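You operate a simulated robot arm through the tools that you are given. There is no shell and no other tool.

Carry out the task below with a simulated two-armed robot. There is one attempt and no reset: what you move stays moved.

## Task
Switch the switch of the width gauge on. Fetch the oil bottle from the top of the work bench and stand it on the shelf of the glove stand. Put the green oil can from the top of the work bench on the silver disc there. Fetch the white mug from the top of the work bench and set it on the low shelf of the wall bench. Put the depth gauge on the top of the wooden bench. Pick up the grease brush with one hand, pass it to the other hand and put it on the green shelf over the strapping table. Lift the glove box lid open. The order is free. Set down upright: oil bottle, oil can, mug, depth gauge.

It is judged by the outcome, as a careful person would: the job done as asked, and still so three seconds after it is handed in. It fails if anything else is knocked over, pushed out of place, dropped, spilled or broken. Lids that push on must go on centred and level and be pressed home; caps that screw on are set level and turned clockwise until they are tight.

## Robot
Two 7-joint arms with two-finger parallel grippers on one trunk, on a base that drives. Base frame: it is fixed to the floor where the robot stands at the start and does not move with it; the origin is under the middle of the robot, x ahead of it, y to its left, z up. Units: mm, degrees, N and s.
The left shoulder is at the start at [50, 158, 1183], the right one opposite. With the tool pointing down near the work surface each hand reaches from about 200 to 660 mm from the robot's upright axis, wherever it stands, measured 20 degrees to its own side. Places, roughly: depth gauge [1250, -250, 1000]; disc [1000, -250, 1000]; glove box lid [300, 2200, 1000]; grease brush (3x3x13 cm) [-5600, 100, 900]; green shelf over the strapping table (30x20 cm) [-3720, -2940, 1240]; low shelf of the wall bench [3200, -1800, 300]; mug [1000, -500, 1000]; oil bottle [750, -250, 1000]; oil can [500, -500, 1000]; shelf of the glove stand (36x16 cm) [320, 2000, 920]; switch of the width gauge [600, -100, 900]; top of the wooden bench (80x24 cm) [-1080, 1920, 800]. Payload 3.91 kg a hand.
The TCP of each hand is the grasp point between the finger pads, 30 mm short of the fingertips. In the tool frame z runs along the fingers and y along their closing line. The gripper opens to 110 mm. The fingers are 20 mm wide and 10 mm thick; the gripper's body (48 by 112 mm) begins 55 mm behind the TCP.
Orientation is that of the tool frame in the base frame, as a unit quaternion [x, y, z, w]. With the fingers straight down and closing along the base's y, the tool's x points along the base's -x, its y along +y and its z along -z.

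## Interface
- The arms move only by the tool step_arm. It takes "left_deltas", "right_deltas" or both (then of equal length, played together; a hand with none holds still); each is a list of rows, each a list of 6 numbers: the shift along the base's x, y, z in m, then the turn, a rotation vector about the base's x, y, z in degrees. In form: [[dx, dy, dz, wx, wy, wz], ...]. A call has 1 to 20 rows; each row is the pose to reach, as a shift and turn from the pose commanded when the call began. "left_jaw" and "right_jaw" are, for a hand that has rows, the finger opening in m, from 0 to 0.11, set as the call begins (left out, the last holds). A row lasts 0.2 s, in which the tool goes at most 50 mm and 8.6 degrees; a call with a longer step from one row to the next is refused whole, and so is a gripper value outside its range. A pose out of reach is approached as far as the arm can. The call stops where the force on the tool passes 40 N (or 10 N more than at its start, if that is more) or the arm is blocked; 0.2 s more then pass. Each finger travels about 153 mm/s and halts on what it meets, pressing with about 22 N; the grip force reading is that of the motor and also rises with nothing between the fingers. The clock runs only during rows and for 0.2 s after the last one: add rows that repeat a pose to give the fingers time. The reply holds the time, the measured pose of the TCP, the force on the tool along the base axes, the opening and the grip force, in the units named above and with some noise, with the torque about the TCP (base axes, N m) and any sound that the robot's microphone picked up.
- Cameras (640 x 400 px; columns grow to the right, rows downward): "scene" is now at [137.5, -26.4, 1321.5]; the picture's right is [-0.37, -0.93, 0.00], its down [-0.47, 0.19, -0.86] and it looks along [0.80, -0.32, -0.51] (base axes); focal length 237 px, centre (320, 200). "left" rides on the left gripper at [72, -17, -103] in its tool frame; the picture's right is [0.23, 0.97, 0.00], its down [-0.76, 0.18, -0.62] and it looks along [-0.61, 0.14, 0.78] (tool axes); focal length 222 px, centre (320, 200). "right" rides on the right gripper at [72, 17, -103] in its tool frame; the picture's right is [-0.23, 0.97, 0.00], its down [-0.76, -0.18, -0.62] and it looks along [-0.61, -0.14, 0.78] (tool axes); focal length 222 px, centre (320, 200). There is no depth. A picture from a camera that has moved, and an enlarged one, comes with that camera's place and axes in the base frame and with its lens. The place of the scene camera against the robot may be out by one fixed shift of up to 18 mm in any direction.
- grab_frame(camera): a new picture of that camera. It takes no simulated time.
- move_column(by): slides the trunk up (or, below 0, down) by that many mm; the arms and the scene camera ride with it, the base frame stays. It gives what a move gives, with no picture.
- roll_base(legs): drives the robot by 1 to 6 legs, each [ahead, turn to the left] in mm and degrees, along the robot's own axes; the way and the turn of a leg run together, so that a leg with both is an arc; at most 1500 mm and 180 degrees a leg. The arms and the cameras ride along, it lands a little off, and it stops where it bumps. It gives what a move gives.
- pan_tilt(pan, tilt): turns the head with the scene camera to pan (to the left, within 80 degrees either way) and tilt (down, from -29 to 69), counted from straight ahead of the robot. It gives what a move gives.
- enlarge(camera, box): a new picture of the part [left, top, right, bottom] of that camera's present view, enlarged. It takes no simulated time.
- job_done(): hands the job in; it is judged then, once.

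Places have to be worked out from the pictures, the camera data and where the tool is seen. Open the grippers and draw the arms clear of the work before you hand the job in, unless the task says otherwise.

The tools are called after "Call:" as a command line: name --argument value ..., lists and objects as JSON in quotes. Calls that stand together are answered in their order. step_arm: Moves the arms, as the interface text tells. Its arguments: {"type":"object","properties":{"left_deltas":{"type":"array"},"left_jaw":{"type":"number"},"right_deltas":{"type":"array"},"right_jaw":{"type":"number"}},"required":[]} The other tools are called the same way: move_column (by) slides the trunk up or down; roll_base (legs) drives the base; pan_tilt (pan, tilt) turns the head that bears the scene camera; grab_frame (camera) takes a picture; enlarge (camera, box) takes an enlarged picture of a part of a camera's view; job_done () hands the job in.

At the start:

```text
t: 0.0
left_ee_pos: [403.5, 17.3, 1213.8]
left_ee_rot: [-0.001, 1.0, -0.001, 0.0]
left_contact_force: [-0.4, -0.2, -0.4]
left_ft_torque: [0.02, 0.0, 0.0]
left_opening: 109.7
left_gripper_force: 0.0
right_ee_pos: [320.6, -338.5, 1218.9]
right_ee_rot: [0.0, 1.0, 0.0, -0.001]
right_contact_force: [0.0, -0.4, 0.2]
right_ft_torque: [0.01, 0.03, 0.0]
right_opening: 109.9
right_gripper_force: 0.0
trunk travel left (down, up): [-425.0, 57.0]
robot x, y, heading: [-3.6, 3.8, -0.1]
head pan, tilt: [-21.8, 30.5]
```

scene: 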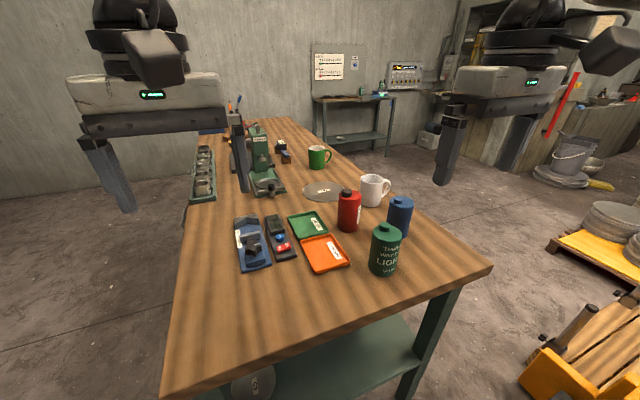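
right: 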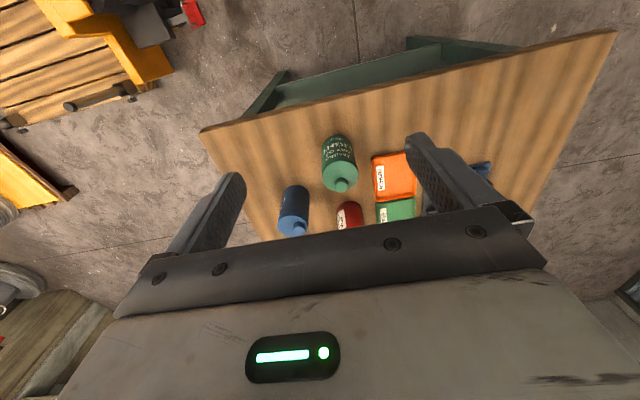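
left: 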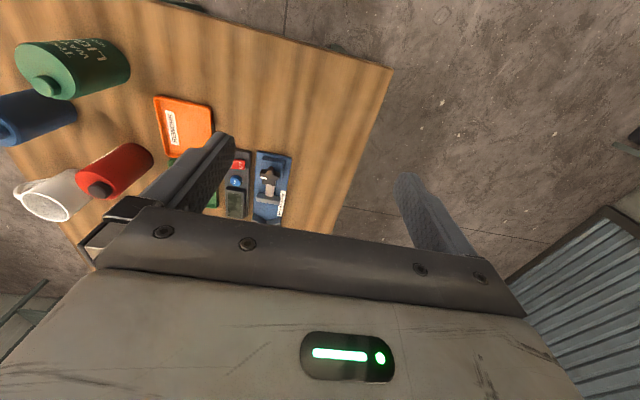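

I start by looking closely at the bench from the scene camera to identify the objects.

Call:
enlarge --camera "scene" --box '[220, 180, 440, 290]'

Call:
enlarge --camera "scene" --box '[180, 80, 400, 210]'

```text
2.91 times, centred on (330, 235) of scene
camera zoom: at [137.5, -26.4, 1321.5], right [-0.37, -0.93, 0.0], down [-0.47, 0.19, -0.86], along [0.8, -0.32, -0.51], focal length 689 px, centre (291, 98)
```

zoom: 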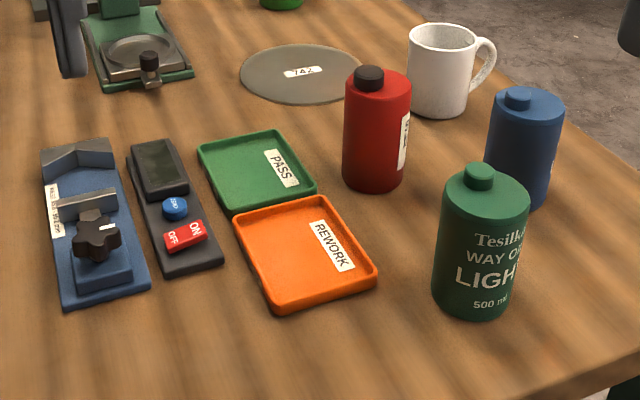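

```text
2.91 times, centred on (290, 145) of scene
camera zoom: at [137.5, -26.4, 1321.5], right [-0.37, -0.93, 0.0], down [-0.47, 0.19, -0.86], along [0.8, -0.32, -0.51], focal length 689 px, centre (407, 360)
```

zoom: 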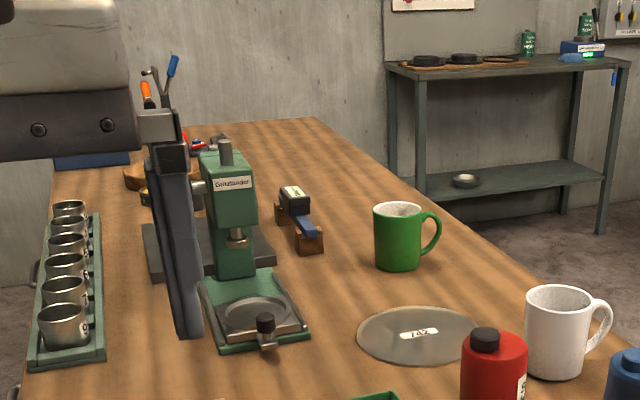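

The bench holds the width gauge (blue rest plus black readout with the red ON/OFF switch), the red bottle, the green and blue cans and the white mug. Before moving I survey the surroundings with the head.

Call:
pan_tilt --pan -75 --tilt 25

Call:
grab_frame --camera "scene"

Call:
pan_tilt --pan 70 --tilt 25

Call:
grab_frame --camera "scene"

Call:
pan_tilt --pan 0 --tilt 40

Call:
grab_frame --camera "scene"

```text
t: 1.2
left_ee_pos: [402.4, 17.0, 1213.0]
left_ee_rot: [0.0, 1.0, -0.001, 0.0]
left_contact_force: [0.2, 0.4, -0.4]
left_ft_torque: [0.0, 0.0, 0.0]
left_opening: 110.0
left_gripper_force: 0.0
right_ee_pos: [318.9, -337.5, 1219.8]
right_ee_rot: [0.0, 1.0, 0.0, 0.0]
right_contact_force: [0.9, -0.2, 0.8]
right_ft_torque: [-0.03, 0.01, 0.01]
right_opening: 110.0
right_gripper_force: 0.0
trunk travel left (down, up): [-425.0, 57.0]
robot x, y, heading: [2.9, -1.2, 0.1]
head pan, tilt: [-75.0, 25.0]
```

```text
taken
camera scene: at [77.6, -81.9, 1330.3], right [-0.97, -0.26, 0.0], down [-0.11, 0.41, -0.91], along [0.24, -0.88, -0.42], focal length 237 px, centre (320, 200)
```

scene: 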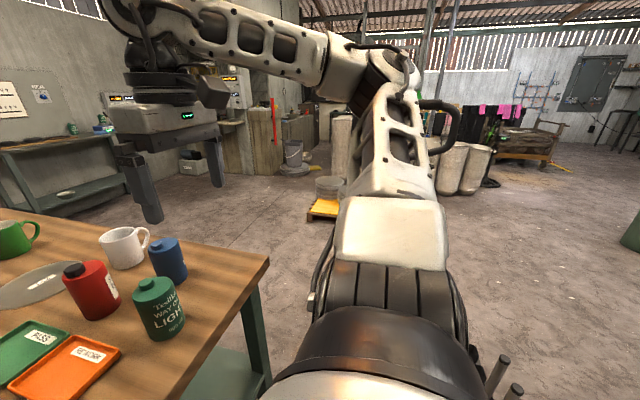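

```text
t: 3.5
left_ee_pos: [402.6, 16.8, 1214.1]
left_ee_rot: [0.0, 1.0, -0.001, 0.001]
left_contact_force: [-0.7, 0.0, 0.3]
left_ft_torque: [0.01, 0.03, 0.03]
left_opening: 110.1
left_gripper_force: 0.1
right_ee_pos: [319.8, -337.9, 1218.6]
right_ee_rot: [0.0, 1.0, -0.001, 0.0]
right_contact_force: [-0.2, -0.8, 0.5]
right_ft_torque: [0.0, 0.01, 0.02]
right_opening: 110.0
right_gripper_force: 0.0
trunk travel left (down, up): [-425.0, 57.0]
robot x, y, heading: [-3.5, -1.7, 0.0]
head pan, tilt: [70.0, 25.0]
```

```text
taken
camera scene: at [85.3, 93.7, 1330.3], right [0.94, -0.34, 0.0], down [-0.14, -0.4, -0.91], along [0.31, 0.85, -0.42], focal length 237 px, centre (320, 200)
```

scene: 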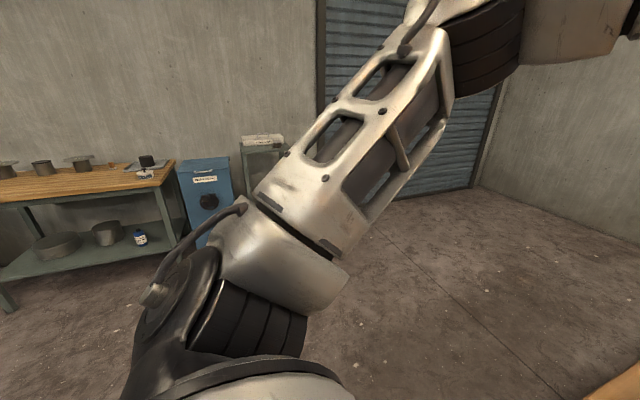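

```text
t: 4.9
left_ee_pos: [404.1, 15.8, 1213.1]
left_ee_rot: [0.0, 1.0, -0.001, 0.001]
left_contact_force: [0.5, -0.3, -0.2]
left_ft_torque: [0.0, -0.02, -0.01]
left_opening: 110.0
left_gripper_force: 0.0
right_ee_pos: [320.7, -338.6, 1219.8]
right_ee_rot: [0.0, 1.0, 0.0, 0.0]
right_contact_force: [1.2, 0.2, -0.2]
right_ft_torque: [-0.02, 0.01, 0.0]
right_opening: 109.9
right_gripper_force: 0.1
trunk travel left (down, up): [-425.0, 57.0]
robot x, y, heading: [0.8, -1.4, 0.0]
head pan, tilt: [0.0, 40.0]
```

```text
taken
camera scene: at [138.7, 7.2, 1307.0], right [0.0, -1.0, 0.0], down [-0.64, 0.0, -0.77], along [0.77, 0.0, -0.64], focal length 237 px, centre (320, 200)
```

scene: 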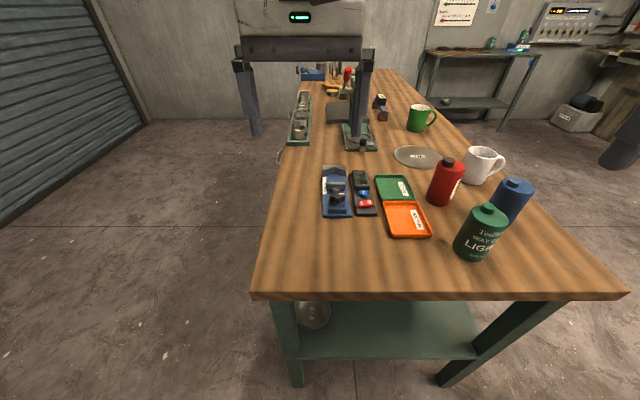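

The layout matches the map. I zoom into the far items on the bench to identify the depth gauge, and into the near group.

Call:
enlarge --camera "scene" --box '[270, 60, 450, 170]'

Call:
enlarge --camera "scene" --box '[310, 150, 430, 240]'

Call:
enlarge --camera "scene" --box '[410, 130, 560, 270]'

Call:
enlarge --camera "scene" --box '[410, 20, 640, 140]'

```text
3.56 times, centred on (360, 115) of scene
camera zoom: at [138.7, 7.2, 1307.0], right [0.0, -1.0, 0.0], down [-0.64, 0.0, -0.77], along [0.77, 0.0, -0.64], focal length 842 px, centre (178, 502)
```

zoom: 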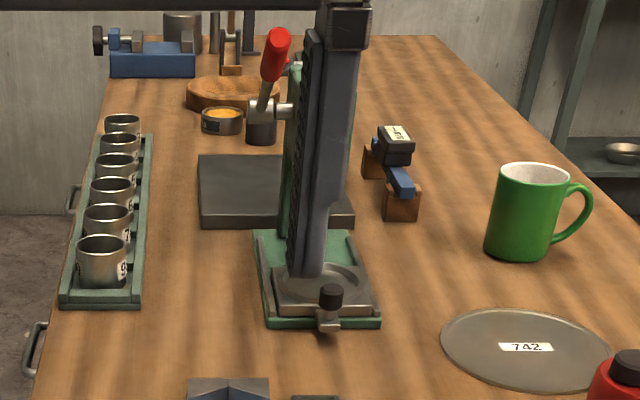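

```text
4.44 times, centred on (370, 195) of scene
camera zoom: at [138.7, 7.2, 1307.0], right [0.0, -1.0, 0.0], down [-0.64, 0.0, -0.77], along [0.77, 0.0, -0.64], focal length 1052 px, centre (98, 222)
```

zoom: 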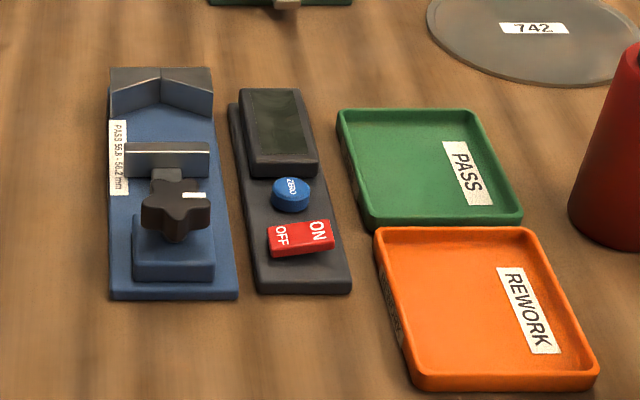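

```text
2.86 times, centred on (485, 200) of scene
camera zoom: at [138.7, 7.2, 1307.0], right [0.0, -1.0, 0.0], down [-0.64, 0.0, -0.77], along [0.77, 0.0, -0.64], focal length 676 px, centre (-151, 200)
```

zoom: 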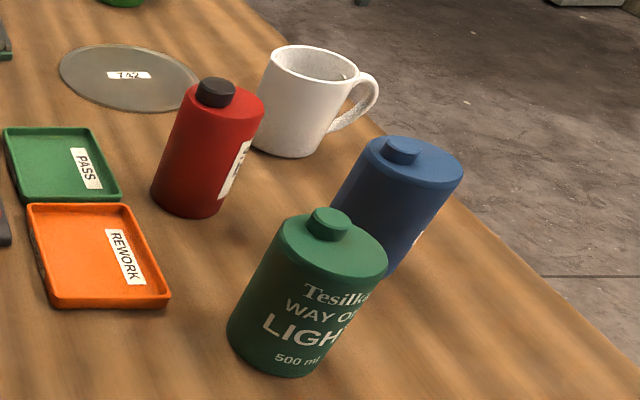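

```text
2.78 times, centred on (525, 80) of scene
camera zoom: at [138.7, 7.2, 1307.0], right [0.0, -1.0, 0.0], down [-0.64, 0.0, -0.77], along [0.77, 0.0, -0.64], focal length 659 px, centre (-250, 534)
```

zoom: 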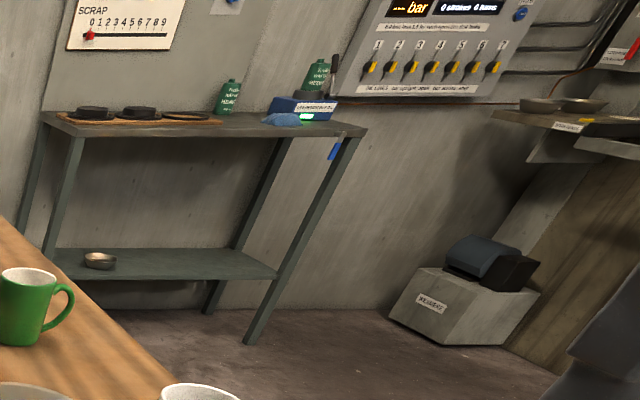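

The depth gauge is the black readout with the blue bar on wooden blocks near [1290, -280]. I move the left hand out to the left and bring the right hand (fingers closed) above the switch for a close look.

Call:
step_arm --left_deltas '[[0, 0.03, 0, 0, 0, 0], [0, 0.06, 0, 0, 0, 0], [0, 0.09, 0, 0, 0, 0], [0, 0.12, 0, 0, 0, 0], [0, 0.15, 0, 0, 0, 0], [0, 0.18, 0, 0, 0, 0], [0, 0.2, 0, 0, 0, 0], [0, 0.2, 0, 0, 0, 0], [0, 0.2, 0, 0, 0, 0], [0, 0.2, 0, 0, 0, 0]]' --right_deltas '[[0.025, 0.02, -0.01, 0, 0, 0], [0.05, 0.04, -0.02, 0, 0, 0], [0.075, 0.06, -0.03, 0, 0, 0], [0.1, 0.08, -0.04, 0, 0, 0], [0.125, 0.1, -0.05, 0, 0, 0], [0.15, 0.12, -0.06, 0, 0, 0], [0.175, 0.14, -0.07, 0, 0, 0], [0.2, 0.16, -0.08, 0, 0, 0], [0.22, 0.18, -0.09, 0, 0, 0], [0.23, 0.19, -0.1, 0, 0, 0]]' --right_jaw 0

Call:
grab_frame --camera "right"

Call:
grab_frame --camera "scene"

```text
t: 7.1
left_ee_pos: [403.7, 217.6, 1214.0]
left_ee_rot: [-0.001, 1.0, -0.001, 0.001]
left_contact_force: [0.2, 1.0, 0.9]
left_ft_torque: [-0.01, 0.03, -0.01]
left_opening: 109.9
left_gripper_force: 0.1
right_ee_pos: [509.1, -183.2, 1118.4]
right_ee_rot: [0.001, 1.0, 0.0, 0.0]
right_contact_force: [0.5, -0.4, 0.4]
right_ft_torque: [0.03, 0.0, -0.03]
right_opening: 0.0
right_gripper_force: 21.8
right hand out of reach, approached as far as the arm can: row 8, 9, 10
trunk travel left (down, up): [-425.0, 57.0]
robot x, y, heading: [0.7, 0.3, 0.2]
head pan, tilt: [0.0, 40.0]
```

```text
taken
camera right: at [437.1, -166.3, 1223.0], right [0.23, 0.97, 0.0], down [0.76, -0.18, 0.62], along [0.61, -0.14, -0.78], focal length 222 px, centre (320, 200)
```

right: 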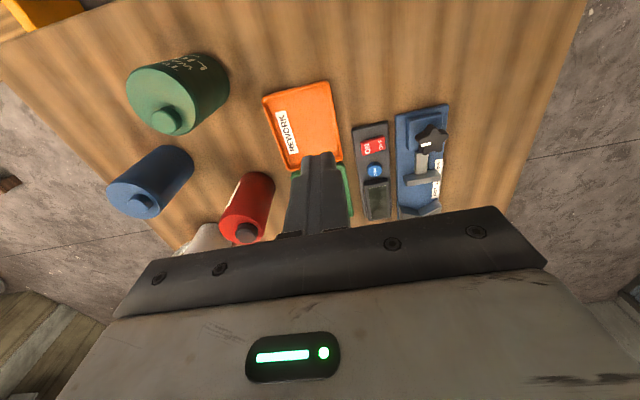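

```text
taken
camera scene: at [138.7, 7.0, 1307.0], right [0.0, -1.0, 0.0], down [-0.64, 0.0, -0.77], along [0.77, 0.0, -0.64], focal length 237 px, centre (320, 200)
```

scene: 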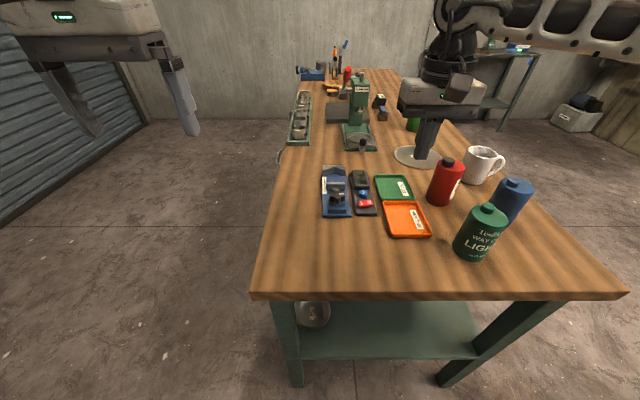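

The right hand hit its reach limit because it was so high; readout switch triangulates to about [608, -116, ~895]. I lower the right hand to get within reach and look again.

Call:
step_arm --right_deltas '[[0, 0, -0.03, 0, 0, 0], [0, 0.01, -0.06, 0, 0, 0], [0, 0.02, -0.09, 0, 0, 0], [0, 0.02, -0.11, 0, 0, 0], [0, 0.02, -0.11, 0, 0, 0]]'

Call:
grab_frame --camera "right"

Call:
grab_frame --camera "scene"

```text
t: 8.3
left_ee_pos: [403.9, 217.7, 1212.5]
left_ee_rot: [0.0, 1.0, -0.001, 0.001]
left_contact_force: [0.8, -0.6, 0.1]
left_ft_torque: [0.01, -0.03, 0.02]
left_opening: 109.7
left_gripper_force: 0.1
right_ee_pos: [492.6, -178.0, 1013.6]
right_ee_rot: [0.0, 1.0, 0.0, -0.001]
right_contact_force: [-0.5, 0.2, -0.6]
right_ft_torque: [-0.03, -0.01, 0.01]
right_opening: 0.0
right_gripper_force: 22.0
right hand out of reach, approached as far as the arm can: row 2, 3, 4, 5
trunk travel left (down, up): [-425.0, 57.0]
robot x, y, heading: [-3.9, -3.6, -0.1]
head pan, tilt: [0.0, 40.0]
```

```text
taken
camera right: at [420.8, -160.7, 1117.8], right [0.23, 0.97, 0.0], down [0.76, -0.18, 0.62], along [0.61, -0.14, -0.78], focal length 222 px, centre (320, 200)
```

right: 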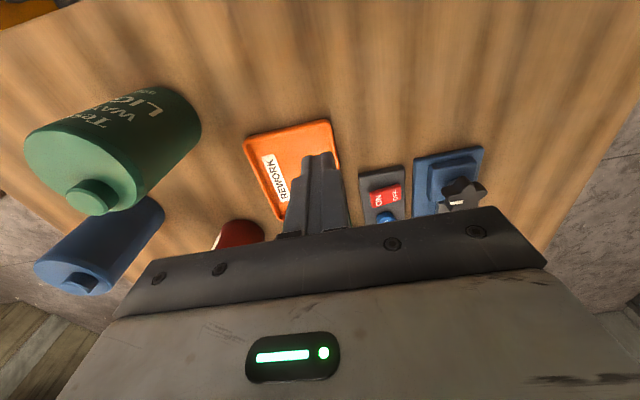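

```text
taken
camera scene: at [138.7, 7.1, 1307.0], right [0.0, -1.0, 0.0], down [-0.64, 0.0, -0.77], along [0.77, 0.0, -0.64], focal length 237 px, centre (320, 200)
```

scene: 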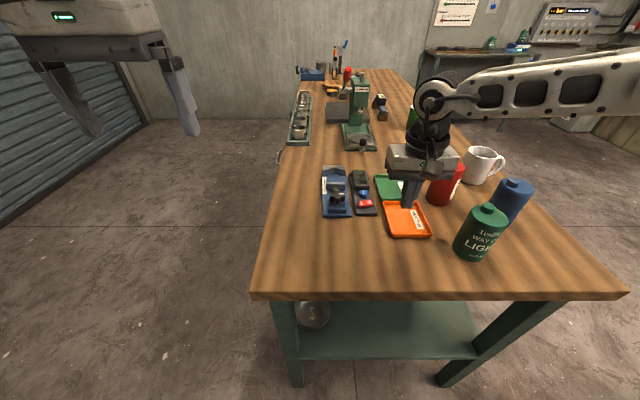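

The right arm seems limited at about x≈500 here; I test the real reach with the left arm in the free space left of the bench (y≈240), at two heights.

Call:
step_arm --left_deltas '[[0, 0.02, -0.04, 0, 0, 0], [0, 0.02, -0.08, 0, 0, 0], [0, 0.02, -0.12, 0, 0, 0], [0, 0.02, -0.16, 0, 0, 0], [0.03, 0.02, -0.2, 0, 0, 0], [0.06, 0.02, -0.22, 0, 0, 0], [0.1, 0.02, -0.22, 0, 0, 0], [0.14, 0.02, -0.22, 0, 0, 0], [0.18, 0.02, -0.22, 0, 0, 0], [0.22, 0.02, -0.22, 0, 0, 0], [0.22, 0.02, -0.22, 0, 0, 0]]'

Call:
step_arm --left_deltas '[[0, 0, -0.03, 0, 0, 0], [0.02, 0, -0.06, 0, 0, 0], [0.04, 0, -0.08, 0, 0, 0], [0.06, 0, -0.08, 0, 0, 0], [0.08, 0, -0.08, 0, 0, 0], [0.08, 0, -0.08, 0, 0, 0]]'

```text
t: 10.7
left_ee_pos: [625.1, 234.7, 993.6]
left_ee_rot: [0.0, 1.0, 0.0, 0.002]
left_contact_force: [0.1, -0.8, -0.1]
left_ft_torque: [0.01, -0.01, -0.01]
left_opening: 109.9
left_gripper_force: 0.0
right_ee_pos: [493.3, -178.0, 1014.5]
right_ee_rot: [0.0, 1.0, 0.001, 0.001]
right_contact_force: [0.7, -0.9, 0.2]
right_ft_torque: [-0.03, 0.0, 0.03]
right_opening: 0.0
right_gripper_force: 22.0
trunk travel left (down, up): [-425.0, 57.0]
robot x, y, heading: [-3.0, -0.4, 0.1]
head pan, tilt: [0.0, 40.0]
```

```text
t: 12.1
left_ee_pos: [634.3, 231.7, 928.0]
left_ee_rot: [-0.001, 1.0, -0.001, 0.001]
left_contact_force: [0.4, 0.2, -0.5]
left_ft_torque: [0.0, 0.0, 0.03]
left_opening: 110.0
left_gripper_force: 0.1
left hand out of reach, approached as far as the arm can: row 2, 3, 4, 5, 6
right_ee_pos: [492.7, -177.4, 1014.9]
right_ee_rot: [0.0, 1.0, 0.001, 0.0]
right_contact_force: [0.0, -0.3, 0.2]
right_ft_torque: [-0.01, 0.01, 0.01]
right_opening: 0.0
right_gripper_force: 21.9
trunk travel left (down, up): [-425.0, 57.0]
robot x, y, heading: [-2.0, 0.1, -0.0]
head pan, tilt: [0.0, 40.0]
```

The left arm does reach about 670 mm at its side. I look down at the robot's base and the bench's near edge to know how much room there is for turning.

Call:
pan_tilt --pan 0 --tilt 69

Call:
grab_frame --camera "scene"

Call:
grab_frame --camera "left"

```text
t: 13.1
left_ee_pos: [632.2, 229.5, 929.3]
left_ee_rot: [-0.001, 1.0, 0.0, 0.002]
left_contact_force: [0.5, 0.4, -0.1]
left_ft_torque: [-0.01, 0.02, -0.03]
left_opening: 110.1
left_gripper_force: 0.1
right_ee_pos: [492.0, -177.5, 1014.2]
right_ee_rot: [0.0, 1.0, 0.0, 0.0]
right_contact_force: [-0.3, -0.1, -0.1]
right_ft_torque: [0.01, 0.03, -0.03]
right_opening: 0.0
right_gripper_force: 21.5
trunk travel left (down, up): [-425.0, 57.0]
robot x, y, heading: [-0.8, -1.1, 0.0]
head pan, tilt: [0.0, 68.8]
```

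```text
taken
camera scene: at [109.7, 7.1, 1270.9], right [0.0, -1.0, 0.0], down [-0.93, 0.0, -0.36], along [0.36, 0.0, -0.93], focal length 237 px, centre (320, 200)
```

scene: 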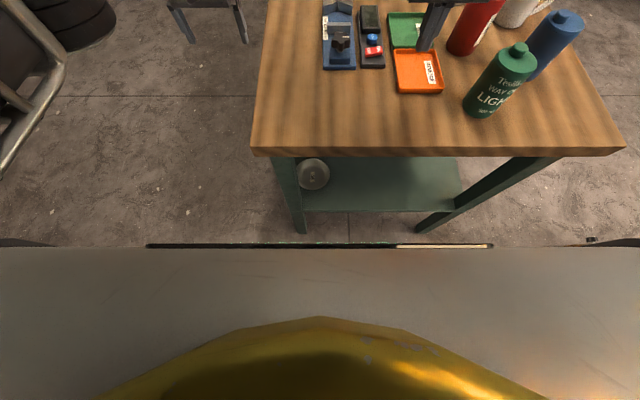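

```text
taken
camera left: at [558.2, 214.3, 1032.6], right [-0.23, 0.97, 0.0], down [0.76, 0.18, 0.63], along [0.61, 0.14, -0.78], focal length 222 px, centre (320, 200)
```

left: 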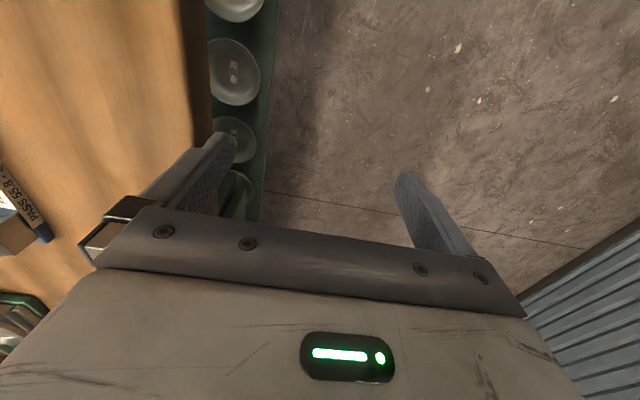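

The base edge is hidden, so I'll rely on the arms: I retract the right hand and bring the left hand over the gauge at a safe height to see whether it can reach the switch.

Call:
step_arm --left_deltas '[[0, 0, 0.04, 0, 0, 0], [-0.02, 0, 0.08, 0, 0, 0], [-0.05, -0.02, 0.11, 0, 0, 0], [-0.08, -0.05, 0.13, 0, 0, 0], [-0.1, -0.09, 0.14, 0, 0, 0], [-0.11, -0.13, 0.14, 0, 0, 0], [-0.12, -0.17, 0.14, 0, 0, 0], [-0.12, -0.21, 0.14, 0, 0, 0], [-0.12, -0.23, 0.14, 0, 0, 0]]' --left_jaw 0 --right_deltas '[[0, 0, 0.04, 0, 0, 0], [0, 0, 0.08, 0, 0, 0], [-0.02, -0.02, 0.11, 0, 0, 0], [-0.05, -0.05, 0.13, 0, 0, 0], [-0.08, -0.08, 0.15, 0, 0, 0], [-0.11, -0.11, 0.16, 0, 0, 0], [-0.14, -0.14, 0.17, 0, 0, 0], [-0.16, -0.16, 0.17, 0, 0, 0], [-0.16, -0.16, 0.17, 0, 0, 0]]'

Call:
step_arm --left_deltas '[[0.03, -0.03, 0, 0, 0, 0], [0.06, -0.06, 0, 0, 0, 0], [0.08, -0.09, 0, 0, 0, 0], [0.09, -0.12, -0.02, 0, 0, 0], [0.09, -0.12, -0.05, 0, 0, 0], [0.09, -0.12, -0.05, 0, 0, 0]]'

Call:
grab_frame --camera "left"

```text
t: 15.1
left_ee_pos: [510.3, 1.3, 1072.5]
left_ee_rot: [-0.001, 1.0, 0.001, 0.0]
left_contact_force: [-0.2, -0.3, -0.6]
left_ft_torque: [-0.01, 0.03, 0.01]
left_opening: 0.3
left_gripper_force: 21.9
right_ee_pos: [333.1, -342.4, 1185.4]
right_ee_rot: [0.0, 1.0, 0.0, 0.0]
right_contact_force: [0.1, -0.1, 0.4]
right_ft_torque: [0.03, 0.01, -0.01]
right_opening: 0.0
right_gripper_force: 22.0
trunk travel left (down, up): [-425.0, 57.0]
robot x, y, heading: [-1.9, 2.5, 0.2]
head pan, tilt: [0.0, 68.8]
```

```text
t: 16.4
left_ee_pos: [552.6, -74.5, 1039.0]
left_ee_rot: [-0.001, 1.0, 0.0, 0.0]
left_contact_force: [-0.4, 0.6, 0.6]
left_ft_torque: [-0.01, 0.02, 0.01]
left_opening: 0.1
left_gripper_force: 21.9
left hand out of reach, approached as far as the arm can: row 2, 3, 4, 5, 6
right_ee_pos: [333.0, -342.3, 1185.8]
right_ee_rot: [0.0, 1.0, 0.0, 0.0]
right_contact_force: [-0.7, -0.8, -0.4]
right_ft_torque: [-0.03, -0.03, -0.02]
right_opening: 0.0
right_gripper_force: 21.7
trunk travel left (down, up): [-425.0, 57.0]
robot x, y, heading: [-0.3, -0.7, -0.1]
head pan, tilt: [0.0, 68.8]
```

```text
taken
camera left: at [479.1, -91.0, 1143.5], right [-0.23, 0.97, 0.0], down [0.76, 0.18, 0.62], along [0.61, 0.14, -0.78], focal length 222 px, centre (320, 200)
```

left: 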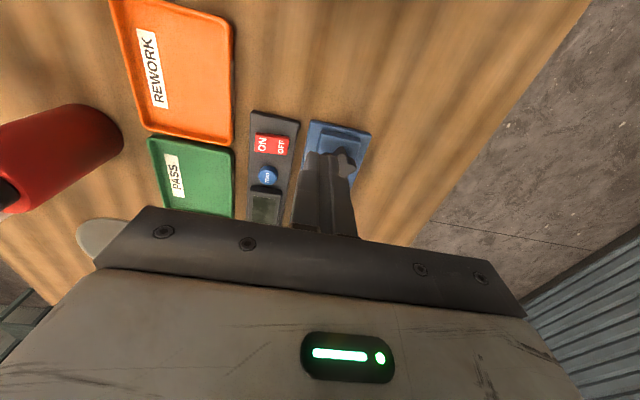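

The left hand gets to [553, -75] there, still short; I zoom in on the switch from the left camera to fix its place and see how it is tilted.

Call:
enlarge --camera "left" --box '[220, 90, 380, 200]'

```text
3.64 times, centred on (300, 145) of left
camera zoom: at [479.1, -91.0, 1143.5], right [-0.23, 0.97, 0.0], down [0.76, 0.18, 0.62], along [0.61, 0.14, -0.78], focal length 808 px, centre (393, 400)
```

zoom: 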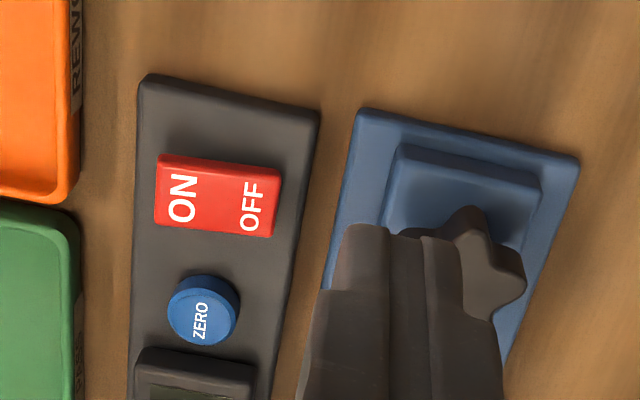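

The switch centre is near [601, -121, 900], its ON half on the -y side standing proud (OFF is pressed now). I tilt the left tool forward 35° to gain reach and hover over the ON half.

Call:
step_arm --left_deltas '[[0, -0.005, 0, -2.6, -5.2, 0], [0.005, -0.015, -0.005, -5.2, -10.4, 0], [0.01, -0.025, -0.015, -7.8, -15.6, 0], [0.018, -0.035, -0.03, -10.4, -20.8, 0], [0.026, -0.045, -0.045, -13, -26, 0], [0.032, -0.05, -0.055, -15.4, -31.5, 0], [0.032, -0.05, -0.055, -15.4, -31.5, 0]]'

Call:
grab_frame --camera "left"

Call:
enlarge --camera "scene" --box '[300, 0, 460, 100]'

```text
t: 18.1
left_ee_pos: [587.2, -127.7, 984.7]
left_ee_rot: [0.0, 0.953, -0.133, 0.271]
left_contact_force: [0.1, -0.8, 0.0]
left_ft_torque: [-0.01, -0.04, -0.02]
left_opening: 0.0
left_gripper_force: 21.4
right_ee_pos: [332.7, -341.7, 1185.3]
right_ee_rot: [0.0, 1.0, 0.0, 0.0]
right_contact_force: [-0.4, -0.3, 0.1]
right_ft_torque: [0.01, 0.02, 0.02]
right_opening: 0.0
right_gripper_force: 21.8
trunk travel left (down, up): [-425.0, 57.0]
robot x, y, heading: [-2.0, -1.4, -0.1]
head pan, tilt: [0.0, 68.8]
```

```text
taken
camera left: at [469.2, -122.2, 1036.6], right [-0.12, 0.92, -0.37], down [0.34, 0.39, 0.86], along [0.93, -0.02, -0.36], focal length 222 px, centre (320, 200)
```

left: 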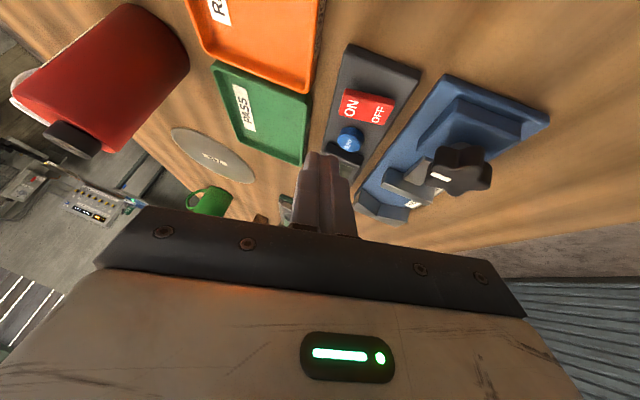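

```text
4.00 times, centred on (380, 50) of scene
camera zoom: at [109.6, 7.1, 1270.9], right [0.0, -1.0, 0.0], down [-0.93, 0.0, -0.36], along [0.36, 0.0, -0.93], focal length 947 px, centre (80, 800)
```

zoom: 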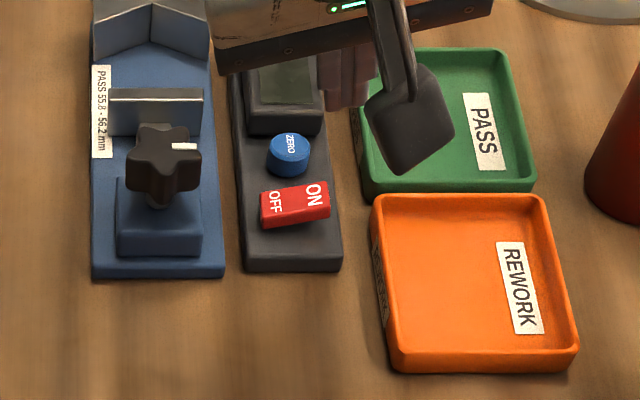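

The new view puts the switch at [600, -121, 900] consistently. I lower the tip onto the ON half (y≈-133) in small steps, watching force and sound.

Call:
step_arm --left_deltas '[[0.0055, -0.002, -0.02, 0, 0, 0], [0.0055, -0.002, -0.038, 0, 0, 0], [0.0055, -0.002, -0.044, 0, 0, 0], [0.0055, -0.002, -0.048, 0, 0, 0], [0.0055, -0.002, -0.051, 0, 0, 0], [0.0055, -0.002, -0.054, 0, 0, 0]]'

Call:
enlarge --camera "scene" --box '[300, 0, 460, 100]'

Call:
enlarge --camera "left" --box '[240, 40, 440, 190]'

```text
t: 19.4
left_ee_pos: [590.9, -131.4, 935.4]
left_ee_rot: [0.001, 0.952, -0.136, 0.273]
left_contact_force: [-5.7, -3.4, 18.3]
left_ft_torque: [-0.12, -0.01, -0.02]
left_opening: 0.2
left_gripper_force: 22.0
right_ee_pos: [330.3, -342.5, 1186.2]
right_ee_rot: [0.0, 1.0, 0.0, 0.002]
right_contact_force: [0.7, -0.5, -0.7]
right_ft_torque: [0.02, 0.03, 0.05]
right_opening: 0.0
right_gripper_force: 21.4
trunk travel left (down, up): [-425.0, 57.0]
robot x, y, heading: [2.4, 1.7, 0.1]
head pan, tilt: [0.0, 68.8]
```

```text
4.00 times, centred on (380, 50) of scene
camera zoom: at [107.2, 7.1, 1271.4], right [0.0, -1.0, 0.0], down [-0.93, 0.0, -0.36], along [0.36, 0.0, -0.93], focal length 947 px, centre (80, 800)
```

zoom: 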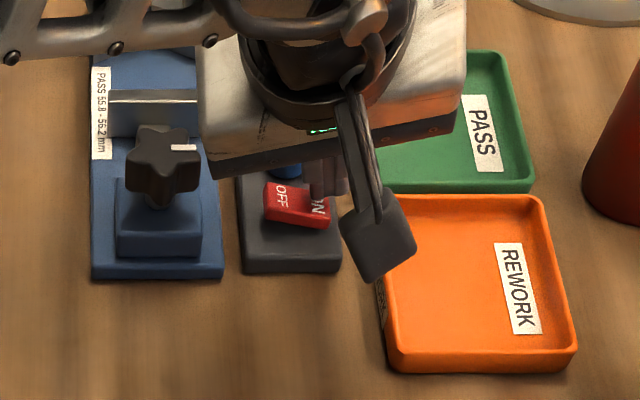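

```text
2.67 times, centred on (340, 115) of left
camera zoom: at [472.6, -126.0, 987.3], right [-0.12, 0.92, -0.37], down [0.34, 0.39, 0.86], along [0.93, -0.02, -0.36], focal length 592 px, centre (267, 427)
```

zoom: 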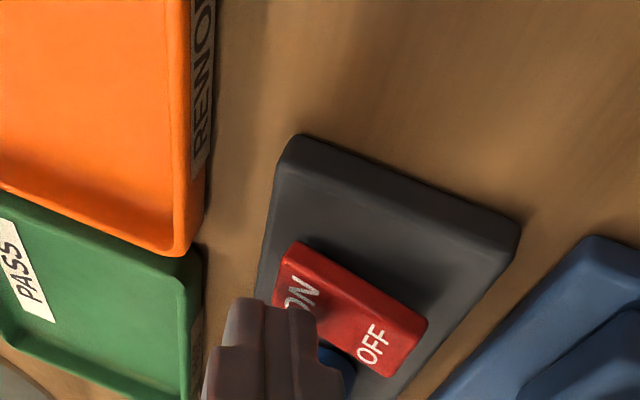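

The rocker has tipped: ON side is down and OFF side up. I lift off and check that it stays.

Call:
step_arm --left_deltas '[[0, 0, 0.03, 0, 0, 0], [-0.01, 0.02, 0.07, 0, 0, 0], [-0.03, 0.06, 0.1, 3, 6, 0], [-0.06, 0.1, 0.12, 6, 12, 0], [-0.09, 0.14, 0.14, 9, 18, 0], [-0.12, 0.18, 0.16, 12, 24, 0], [-0.15, 0.22, 0.18, 15.4, 31.5, 0], [-0.17, 0.25, 0.2, 15.4, 31.5, 0]]'

Call:
enlarge --camera "scene" --box '[300, 0, 460, 100]'

```text
refused: row 3 steps farther than a row can; nothing moved
```

```text
4.00 times, centred on (380, 50) of scene
camera zoom: at [107.2, 7.1, 1271.4], right [0.0, -1.0, 0.0], down [-0.93, 0.0, -0.36], along [0.36, 0.0, -0.93], focal length 947 px, centre (80, 800)
```

zoom: 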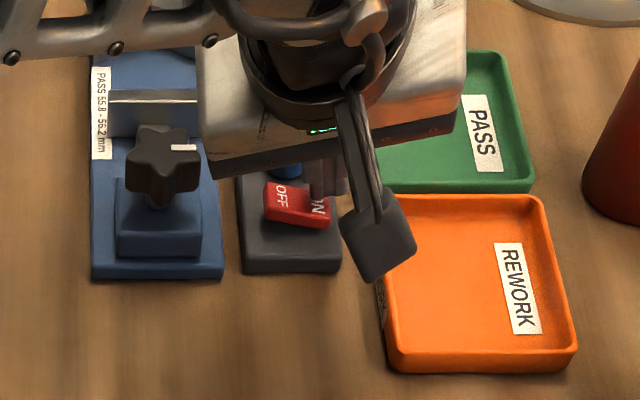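

The move was refused for an oversized step; I repeat the retreat with smaller steps.

Call:
step_arm --left_deltas '[[0, 0, 0.03, 0, 0, 0], [-0.005, 0.01, 0.065, 0, 0, 0], [-0.02, 0.04, 0.09, 3, 6, 0], [-0.04, 0.07, 0.11, 6, 12, 0], [-0.06, 0.1, 0.13, 9, 18, 0], [-0.09, 0.13, 0.15, 12, 24, 0], [-0.12, 0.16, 0.17, 15.4, 31.5, 0], [-0.15, 0.19, 0.19, 15.4, 31.5, 0], [-0.17, 0.23, 0.2, 15.4, 31.5, 0]]'

Call:
enlarge --camera "scene" --box '[300, 0, 460, 100]'

```text
t: 21.4
left_ee_pos: [424.1, 102.6, 1128.6]
left_ee_rot: [-0.001, 1.0, -0.001, 0.001]
left_contact_force: [-0.4, -0.4, 0.4]
left_ft_torque: [0.02, -0.02, 0.01]
left_opening: 0.0
left_gripper_force: 21.8
right_ee_pos: [332.7, -341.3, 1185.9]
right_ee_rot: [0.001, 1.0, 0.0, 0.0]
right_contact_force: [-0.5, 0.2, 0.6]
right_ft_torque: [-0.01, 0.02, -0.01]
right_opening: 0.0
right_gripper_force: 21.9
trunk travel left (down, up): [-425.0, 57.0]
robot x, y, heading: [-2.8, -0.4, 0.2]
head pan, tilt: [0.0, 68.8]
```

```text
4.00 times, centred on (380, 50) of scene
camera zoom: at [109.4, 7.9, 1270.9], right [0.0, -1.0, 0.0], down [-0.93, 0.0, -0.36], along [0.36, 0.0, -0.93], focal length 947 px, centre (80, 800)
```

zoom: 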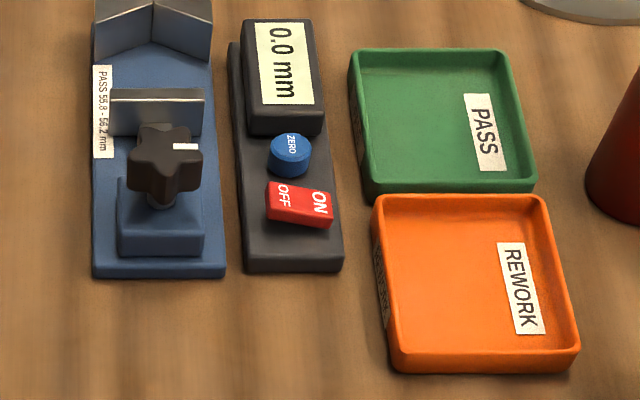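

The readout now shows "0.0 mm", so the switch is on. Next I check the floor on the robot's right, where I want to drive along the bench.

Call:
pan_tilt --pan -40 --tilt 45

Call:
grab_frame --camera "scene"

Call:
pan_tilt --pan -80 --tilt 55

Call:
grab_frame --camera "scene"

```text
t: 22.5
left_ee_pos: [424.7, 101.6, 1126.6]
left_ee_rot: [0.0, 1.0, -0.001, 0.0]
left_contact_force: [0.2, 0.0, -0.3]
left_ft_torque: [0.0, 0.01, -0.05]
left_opening: 0.2
left_gripper_force: 21.9
right_ee_pos: [333.6, -342.1, 1183.7]
right_ee_rot: [-0.001, 1.0, 0.0, 0.0]
right_contact_force: [-0.3, 0.0, 0.6]
right_ft_torque: [-0.02, 0.02, -0.01]
right_opening: 0.3
right_gripper_force: 21.8
trunk travel left (down, up): [-425.0, 57.0]
robot x, y, heading: [3.5, 1.5, -0.0]
head pan, tilt: [-40.0, 45.0]
```

```text
taken
camera scene: at [116.0, -45.1, 1299.7], right [-0.64, -0.77, 0.0], down [-0.54, 0.45, -0.71], along [0.54, -0.45, -0.71], focal length 237 px, centre (320, 200)
```

scene: 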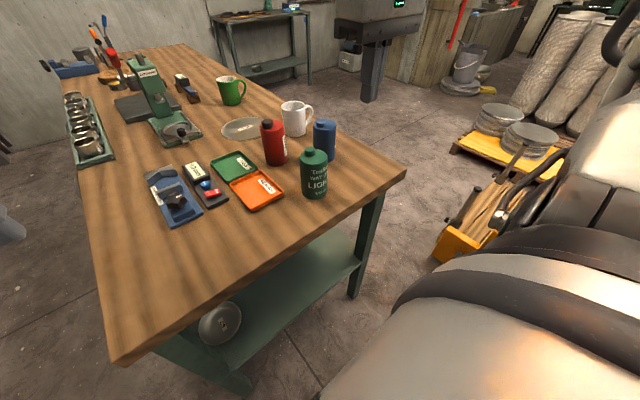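

```text
t: 23.6
left_ee_pos: [424.2, 100.7, 1127.9]
left_ee_rot: [-0.001, 1.0, 0.0, 0.001]
left_contact_force: [-0.2, 1.0, 0.2]
left_ft_torque: [0.0, 0.02, 0.01]
left_opening: 0.0
left_gripper_force: 22.1
right_ee_pos: [333.8, -341.8, 1185.0]
right_ee_rot: [0.0, 1.0, 0.001, 0.0]
right_contact_force: [-0.2, 0.2, -0.6]
right_ft_torque: [-0.01, -0.03, -0.03]
right_opening: 0.3
right_gripper_force: 21.8
trunk travel left (down, up): [-425.0, 57.0]
robot x, y, heading: [0.3, -3.8, -0.2]
head pan, tilt: [-80.0, 55.0]
```

```text
taken
camera scene: at [66.3, -63.9, 1286.3], right [-0.98, -0.17, 0.0], down [-0.14, 0.81, -0.57], along [0.1, -0.56, -0.82], focal length 237 px, centre (320, 200)
```

scene: 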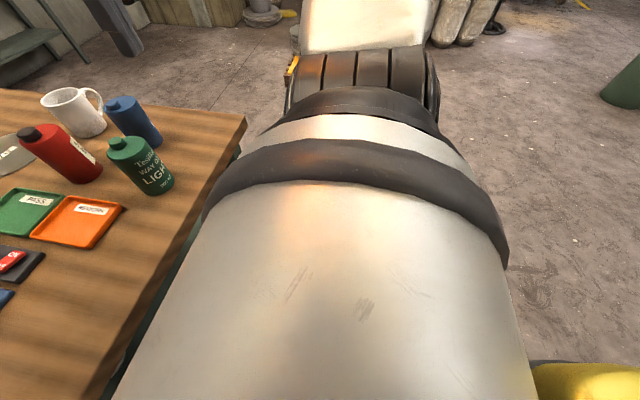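

A pallet truck stands right of the robot (near corner about [275, -1080]), so I must know my own base's size. I tip the left hand back so its camera looks down at the robot's base.

Call:
step_arm --left_deltas '[[0.02, 0.01, 0.02, 0, 8.5, 0], [0.04, 0.02, 0.03, 0, 17, 0], [0.05, 0.03, 0.03, 0, 25.5, 0], [0.05, 0.04, 0.03, 0, 34, 0], [0.05, 0.05, 0.03, 0, 42.5, 0], [0.05, 0.05, 0.03, 0, 51, 0], [0.05, 0.05, 0.03, 0, 58, 0], [0.05, 0.05, 0.03, 0, 58, 0]]'

Call:
grab_frame --camera "left"

```text
t: 25.4
left_ee_pos: [384.4, 148.3, 1109.2]
left_ee_rot: [-0.001, 0.875, 0.0, -0.484]
left_contact_force: [-0.7, 0.0, 0.4]
left_ft_torque: [-0.01, -0.01, 0.0]
left_opening: 0.0
left_gripper_force: 21.9
left hand out of reach, approached as far as the arm can: row 5, 6, 7, 8
right_ee_pos: [333.4, -341.0, 1184.6]
right_ee_rot: [0.0, 1.0, 0.001, -0.001]
right_contact_force: [0.3, 0.6, 0.1]
right_ft_torque: [-0.01, -0.01, 0.01]
right_opening: 0.1
right_gripper_force: 21.9
trunk travel left (down, up): [-425.0, 57.0]
robot x, y, heading: [0.1, -0.0, -0.1]
head pan, tilt: [-80.0, 55.0]
```

```text
taken
camera left: at [432.5, 131.1, 1226.3], right [-0.12, 0.97, 0.19], down [0.93, 0.18, -0.32], along [-0.34, 0.14, -0.93], focal length 222 px, centre (320, 200)
```

left: 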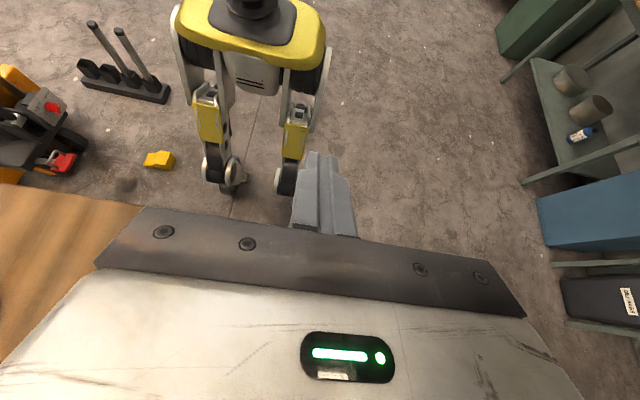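

I can see my own base: a compact yellow body with two wheeled legs, and objects on the floor to its right. I enlarge that view to measure it.

Call:
enlarge --camera "left" --box '[140, 0, 360, 210]'

Call:
enlarge --camera "left" --box '[0, 0, 200, 200]'

Call:
enlarge --camera "left" --box '[480, 0, 640, 360]'

```text
1.90 times, centred on (250, 105) of left
camera zoom: at [432.5, 131.1, 1226.3], right [-0.12, 0.97, 0.19], down [0.93, 0.18, -0.32], along [-0.34, 0.14, -0.93], focal length 423 px, centre (453, 381)
```

zoom: 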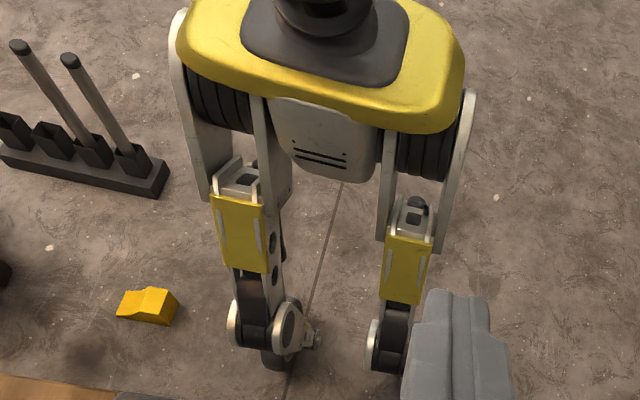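

```text
2.00 times, centred on (100, 100) of left
camera zoom: at [432.5, 131.1, 1226.3], right [-0.12, 0.97, 0.19], down [0.93, 0.18, -0.32], along [-0.34, 0.14, -0.93], focal length 444 px, centre (760, 400)
```

zoom: 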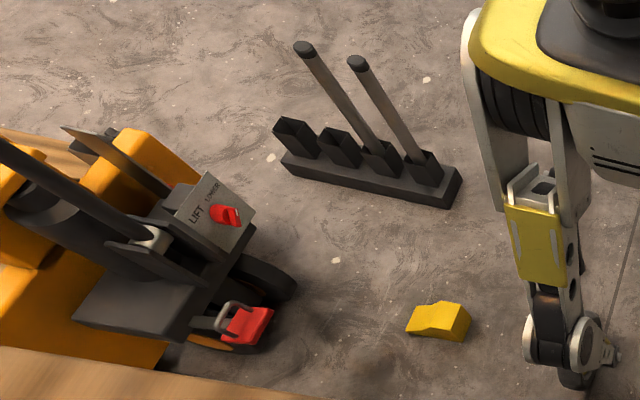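

```text
1.11 times, centred on (560, 180) of left
camera zoom: at [432.5, 131.1, 1226.3], right [-0.12, 0.97, 0.19], down [0.93, 0.18, -0.32], along [-0.34, 0.14, -0.93], focal length 247 px, centre (53, 222)
```

zoom: 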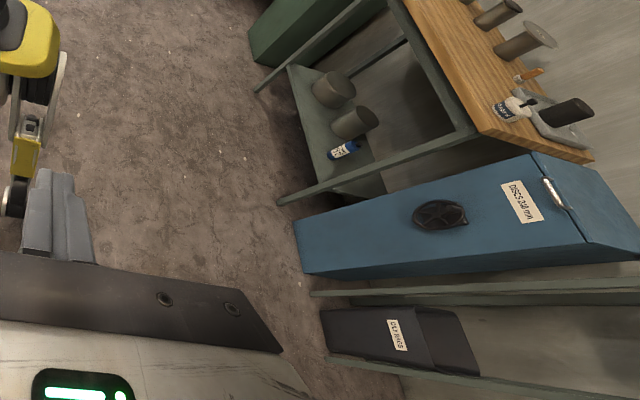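

My base is slim (about ±170 mm wide, front about 100 mm ahead of the axis), while a chock and the pallet truck block the right side. I put the left hand back tool-down and raise it, before shifting the base in front of the cans.

Call:
step_arm --left_deltas '[[0, 0, 0.01, 0, -8.4, 0], [0, -0.01, 0.02, 0, -16.8, 0], [0, -0.02, 0.03, 0, -25.2, 0], [0, -0.03, 0.04, 0, -33.6, 0], [0, -0.03, 0.05, 0, -42, 0], [0, -0.03, 0.06, 0, -50.4, 0], [0, -0.03, 0.07, 0, -58, 0], [0, -0.03, 0.07, 0, -58, 0]]' --left_jaw 0.06

Call:
pan_tilt --pan -30 --tilt 45

```text
t: 27.2
left_ee_pos: [387.4, 124.2, 1177.1]
left_ee_rot: [-0.002, 1.0, 0.0, 0.001]
left_contact_force: [-0.1, -0.6, -0.3]
left_ft_torque: [-0.02, -0.02, 0.02]
left_opening: 59.9
left_gripper_force: 0.0
right_ee_pos: [332.6, -341.7, 1185.7]
right_ee_rot: [0.0, 1.0, 0.0, 0.0]
right_contact_force: [0.1, -0.7, 0.9]
right_ft_torque: [0.02, 0.0, 0.01]
right_opening: 0.0
right_gripper_force: 21.9
trunk travel left (down, up): [-425.0, 57.0]
robot x, y, heading: [0.8, 3.6, 0.0]
head pan, tilt: [-80.0, 55.0]
```

```text
t: 28.4
left_ee_pos: [386.7, 124.1, 1176.5]
left_ee_rot: [-0.001, 1.0, 0.001, 0.001]
left_contact_force: [0.2, 0.1, -0.2]
left_ft_torque: [0.01, 0.04, 0.03]
left_opening: 59.9
left_gripper_force: 0.0
right_ee_pos: [333.2, -341.5, 1184.7]
right_ee_rot: [-0.001, 1.0, 0.0, 0.0]
right_contact_force: [-0.4, -1.1, 0.7]
right_ft_torque: [0.0, -0.01, 0.02]
right_opening: 0.0
right_gripper_force: 22.1
trunk travel left (down, up): [-425.0, 57.0]
robot x, y, heading: [0.2, 1.8, -0.1]
head pan, tilt: [-30.0, 45.0]
```

I drive diagonally to about [115, -200], keeping heading 0 at the end, with both hands high.

Call:
roll_base --legs '[[0, -60], [230, 0], [0, 60]]'

Call:
grab_frame --camera "scene"

Call:
grab_frame --camera "right"

```text
t: 33.0
left_ee_pos: [387.9, -486.8, 1176.6]
left_ee_rot: [0.52, 0.854, 0.0, 0.0]
left_contact_force: [-0.5, 0.4, 0.4]
left_ft_torque: [-0.01, -0.01, 0.0]
left_opening: 60.1
left_gripper_force: 0.0
right_ee_pos: [-52.0, -652.4, 1184.9]
right_ee_rot: [0.521, 0.853, -0.001, 0.001]
right_contact_force: [-0.5, -0.3, 0.9]
right_ft_torque: [-0.01, -0.02, 0.0]
right_opening: 0.1
right_gripper_force: 21.8
trunk travel left (down, up): [-425.0, 57.0]
robot x, y, heading: [96.9, -201.8, -62.7]
head pan, tilt: [-30.0, 45.0]
stopped in leg 2: the robot was blocked; the commanded pose is now the measured one
```

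```text
taken
camera scene: at [128.0, -309.6, 1299.8], right [-1.0, 0.05, 0.0], down [0.03, 0.71, -0.71], along [-0.03, -0.71, -0.71], focal length 237 px, centre (320, 200)
```

scene: 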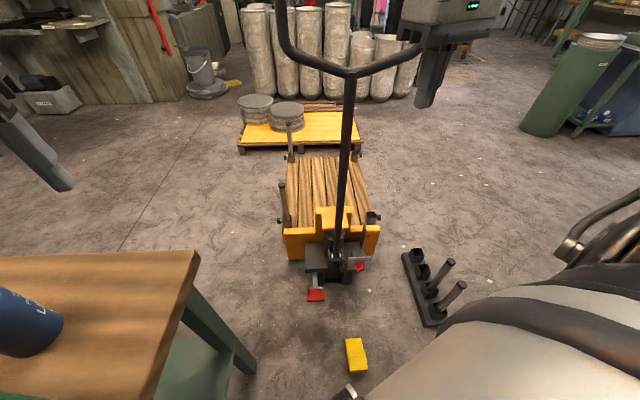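

```text
taken
camera right: at [-68.9, -580.0, 1289.1], right [0.97, 0.24, 0.0], down [0.19, -0.76, 0.62], along [0.15, -0.61, -0.78], focal length 222 px, centre (320, 200)
```

right: 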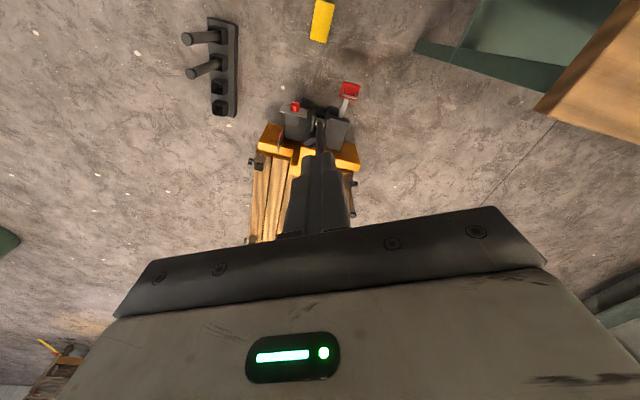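

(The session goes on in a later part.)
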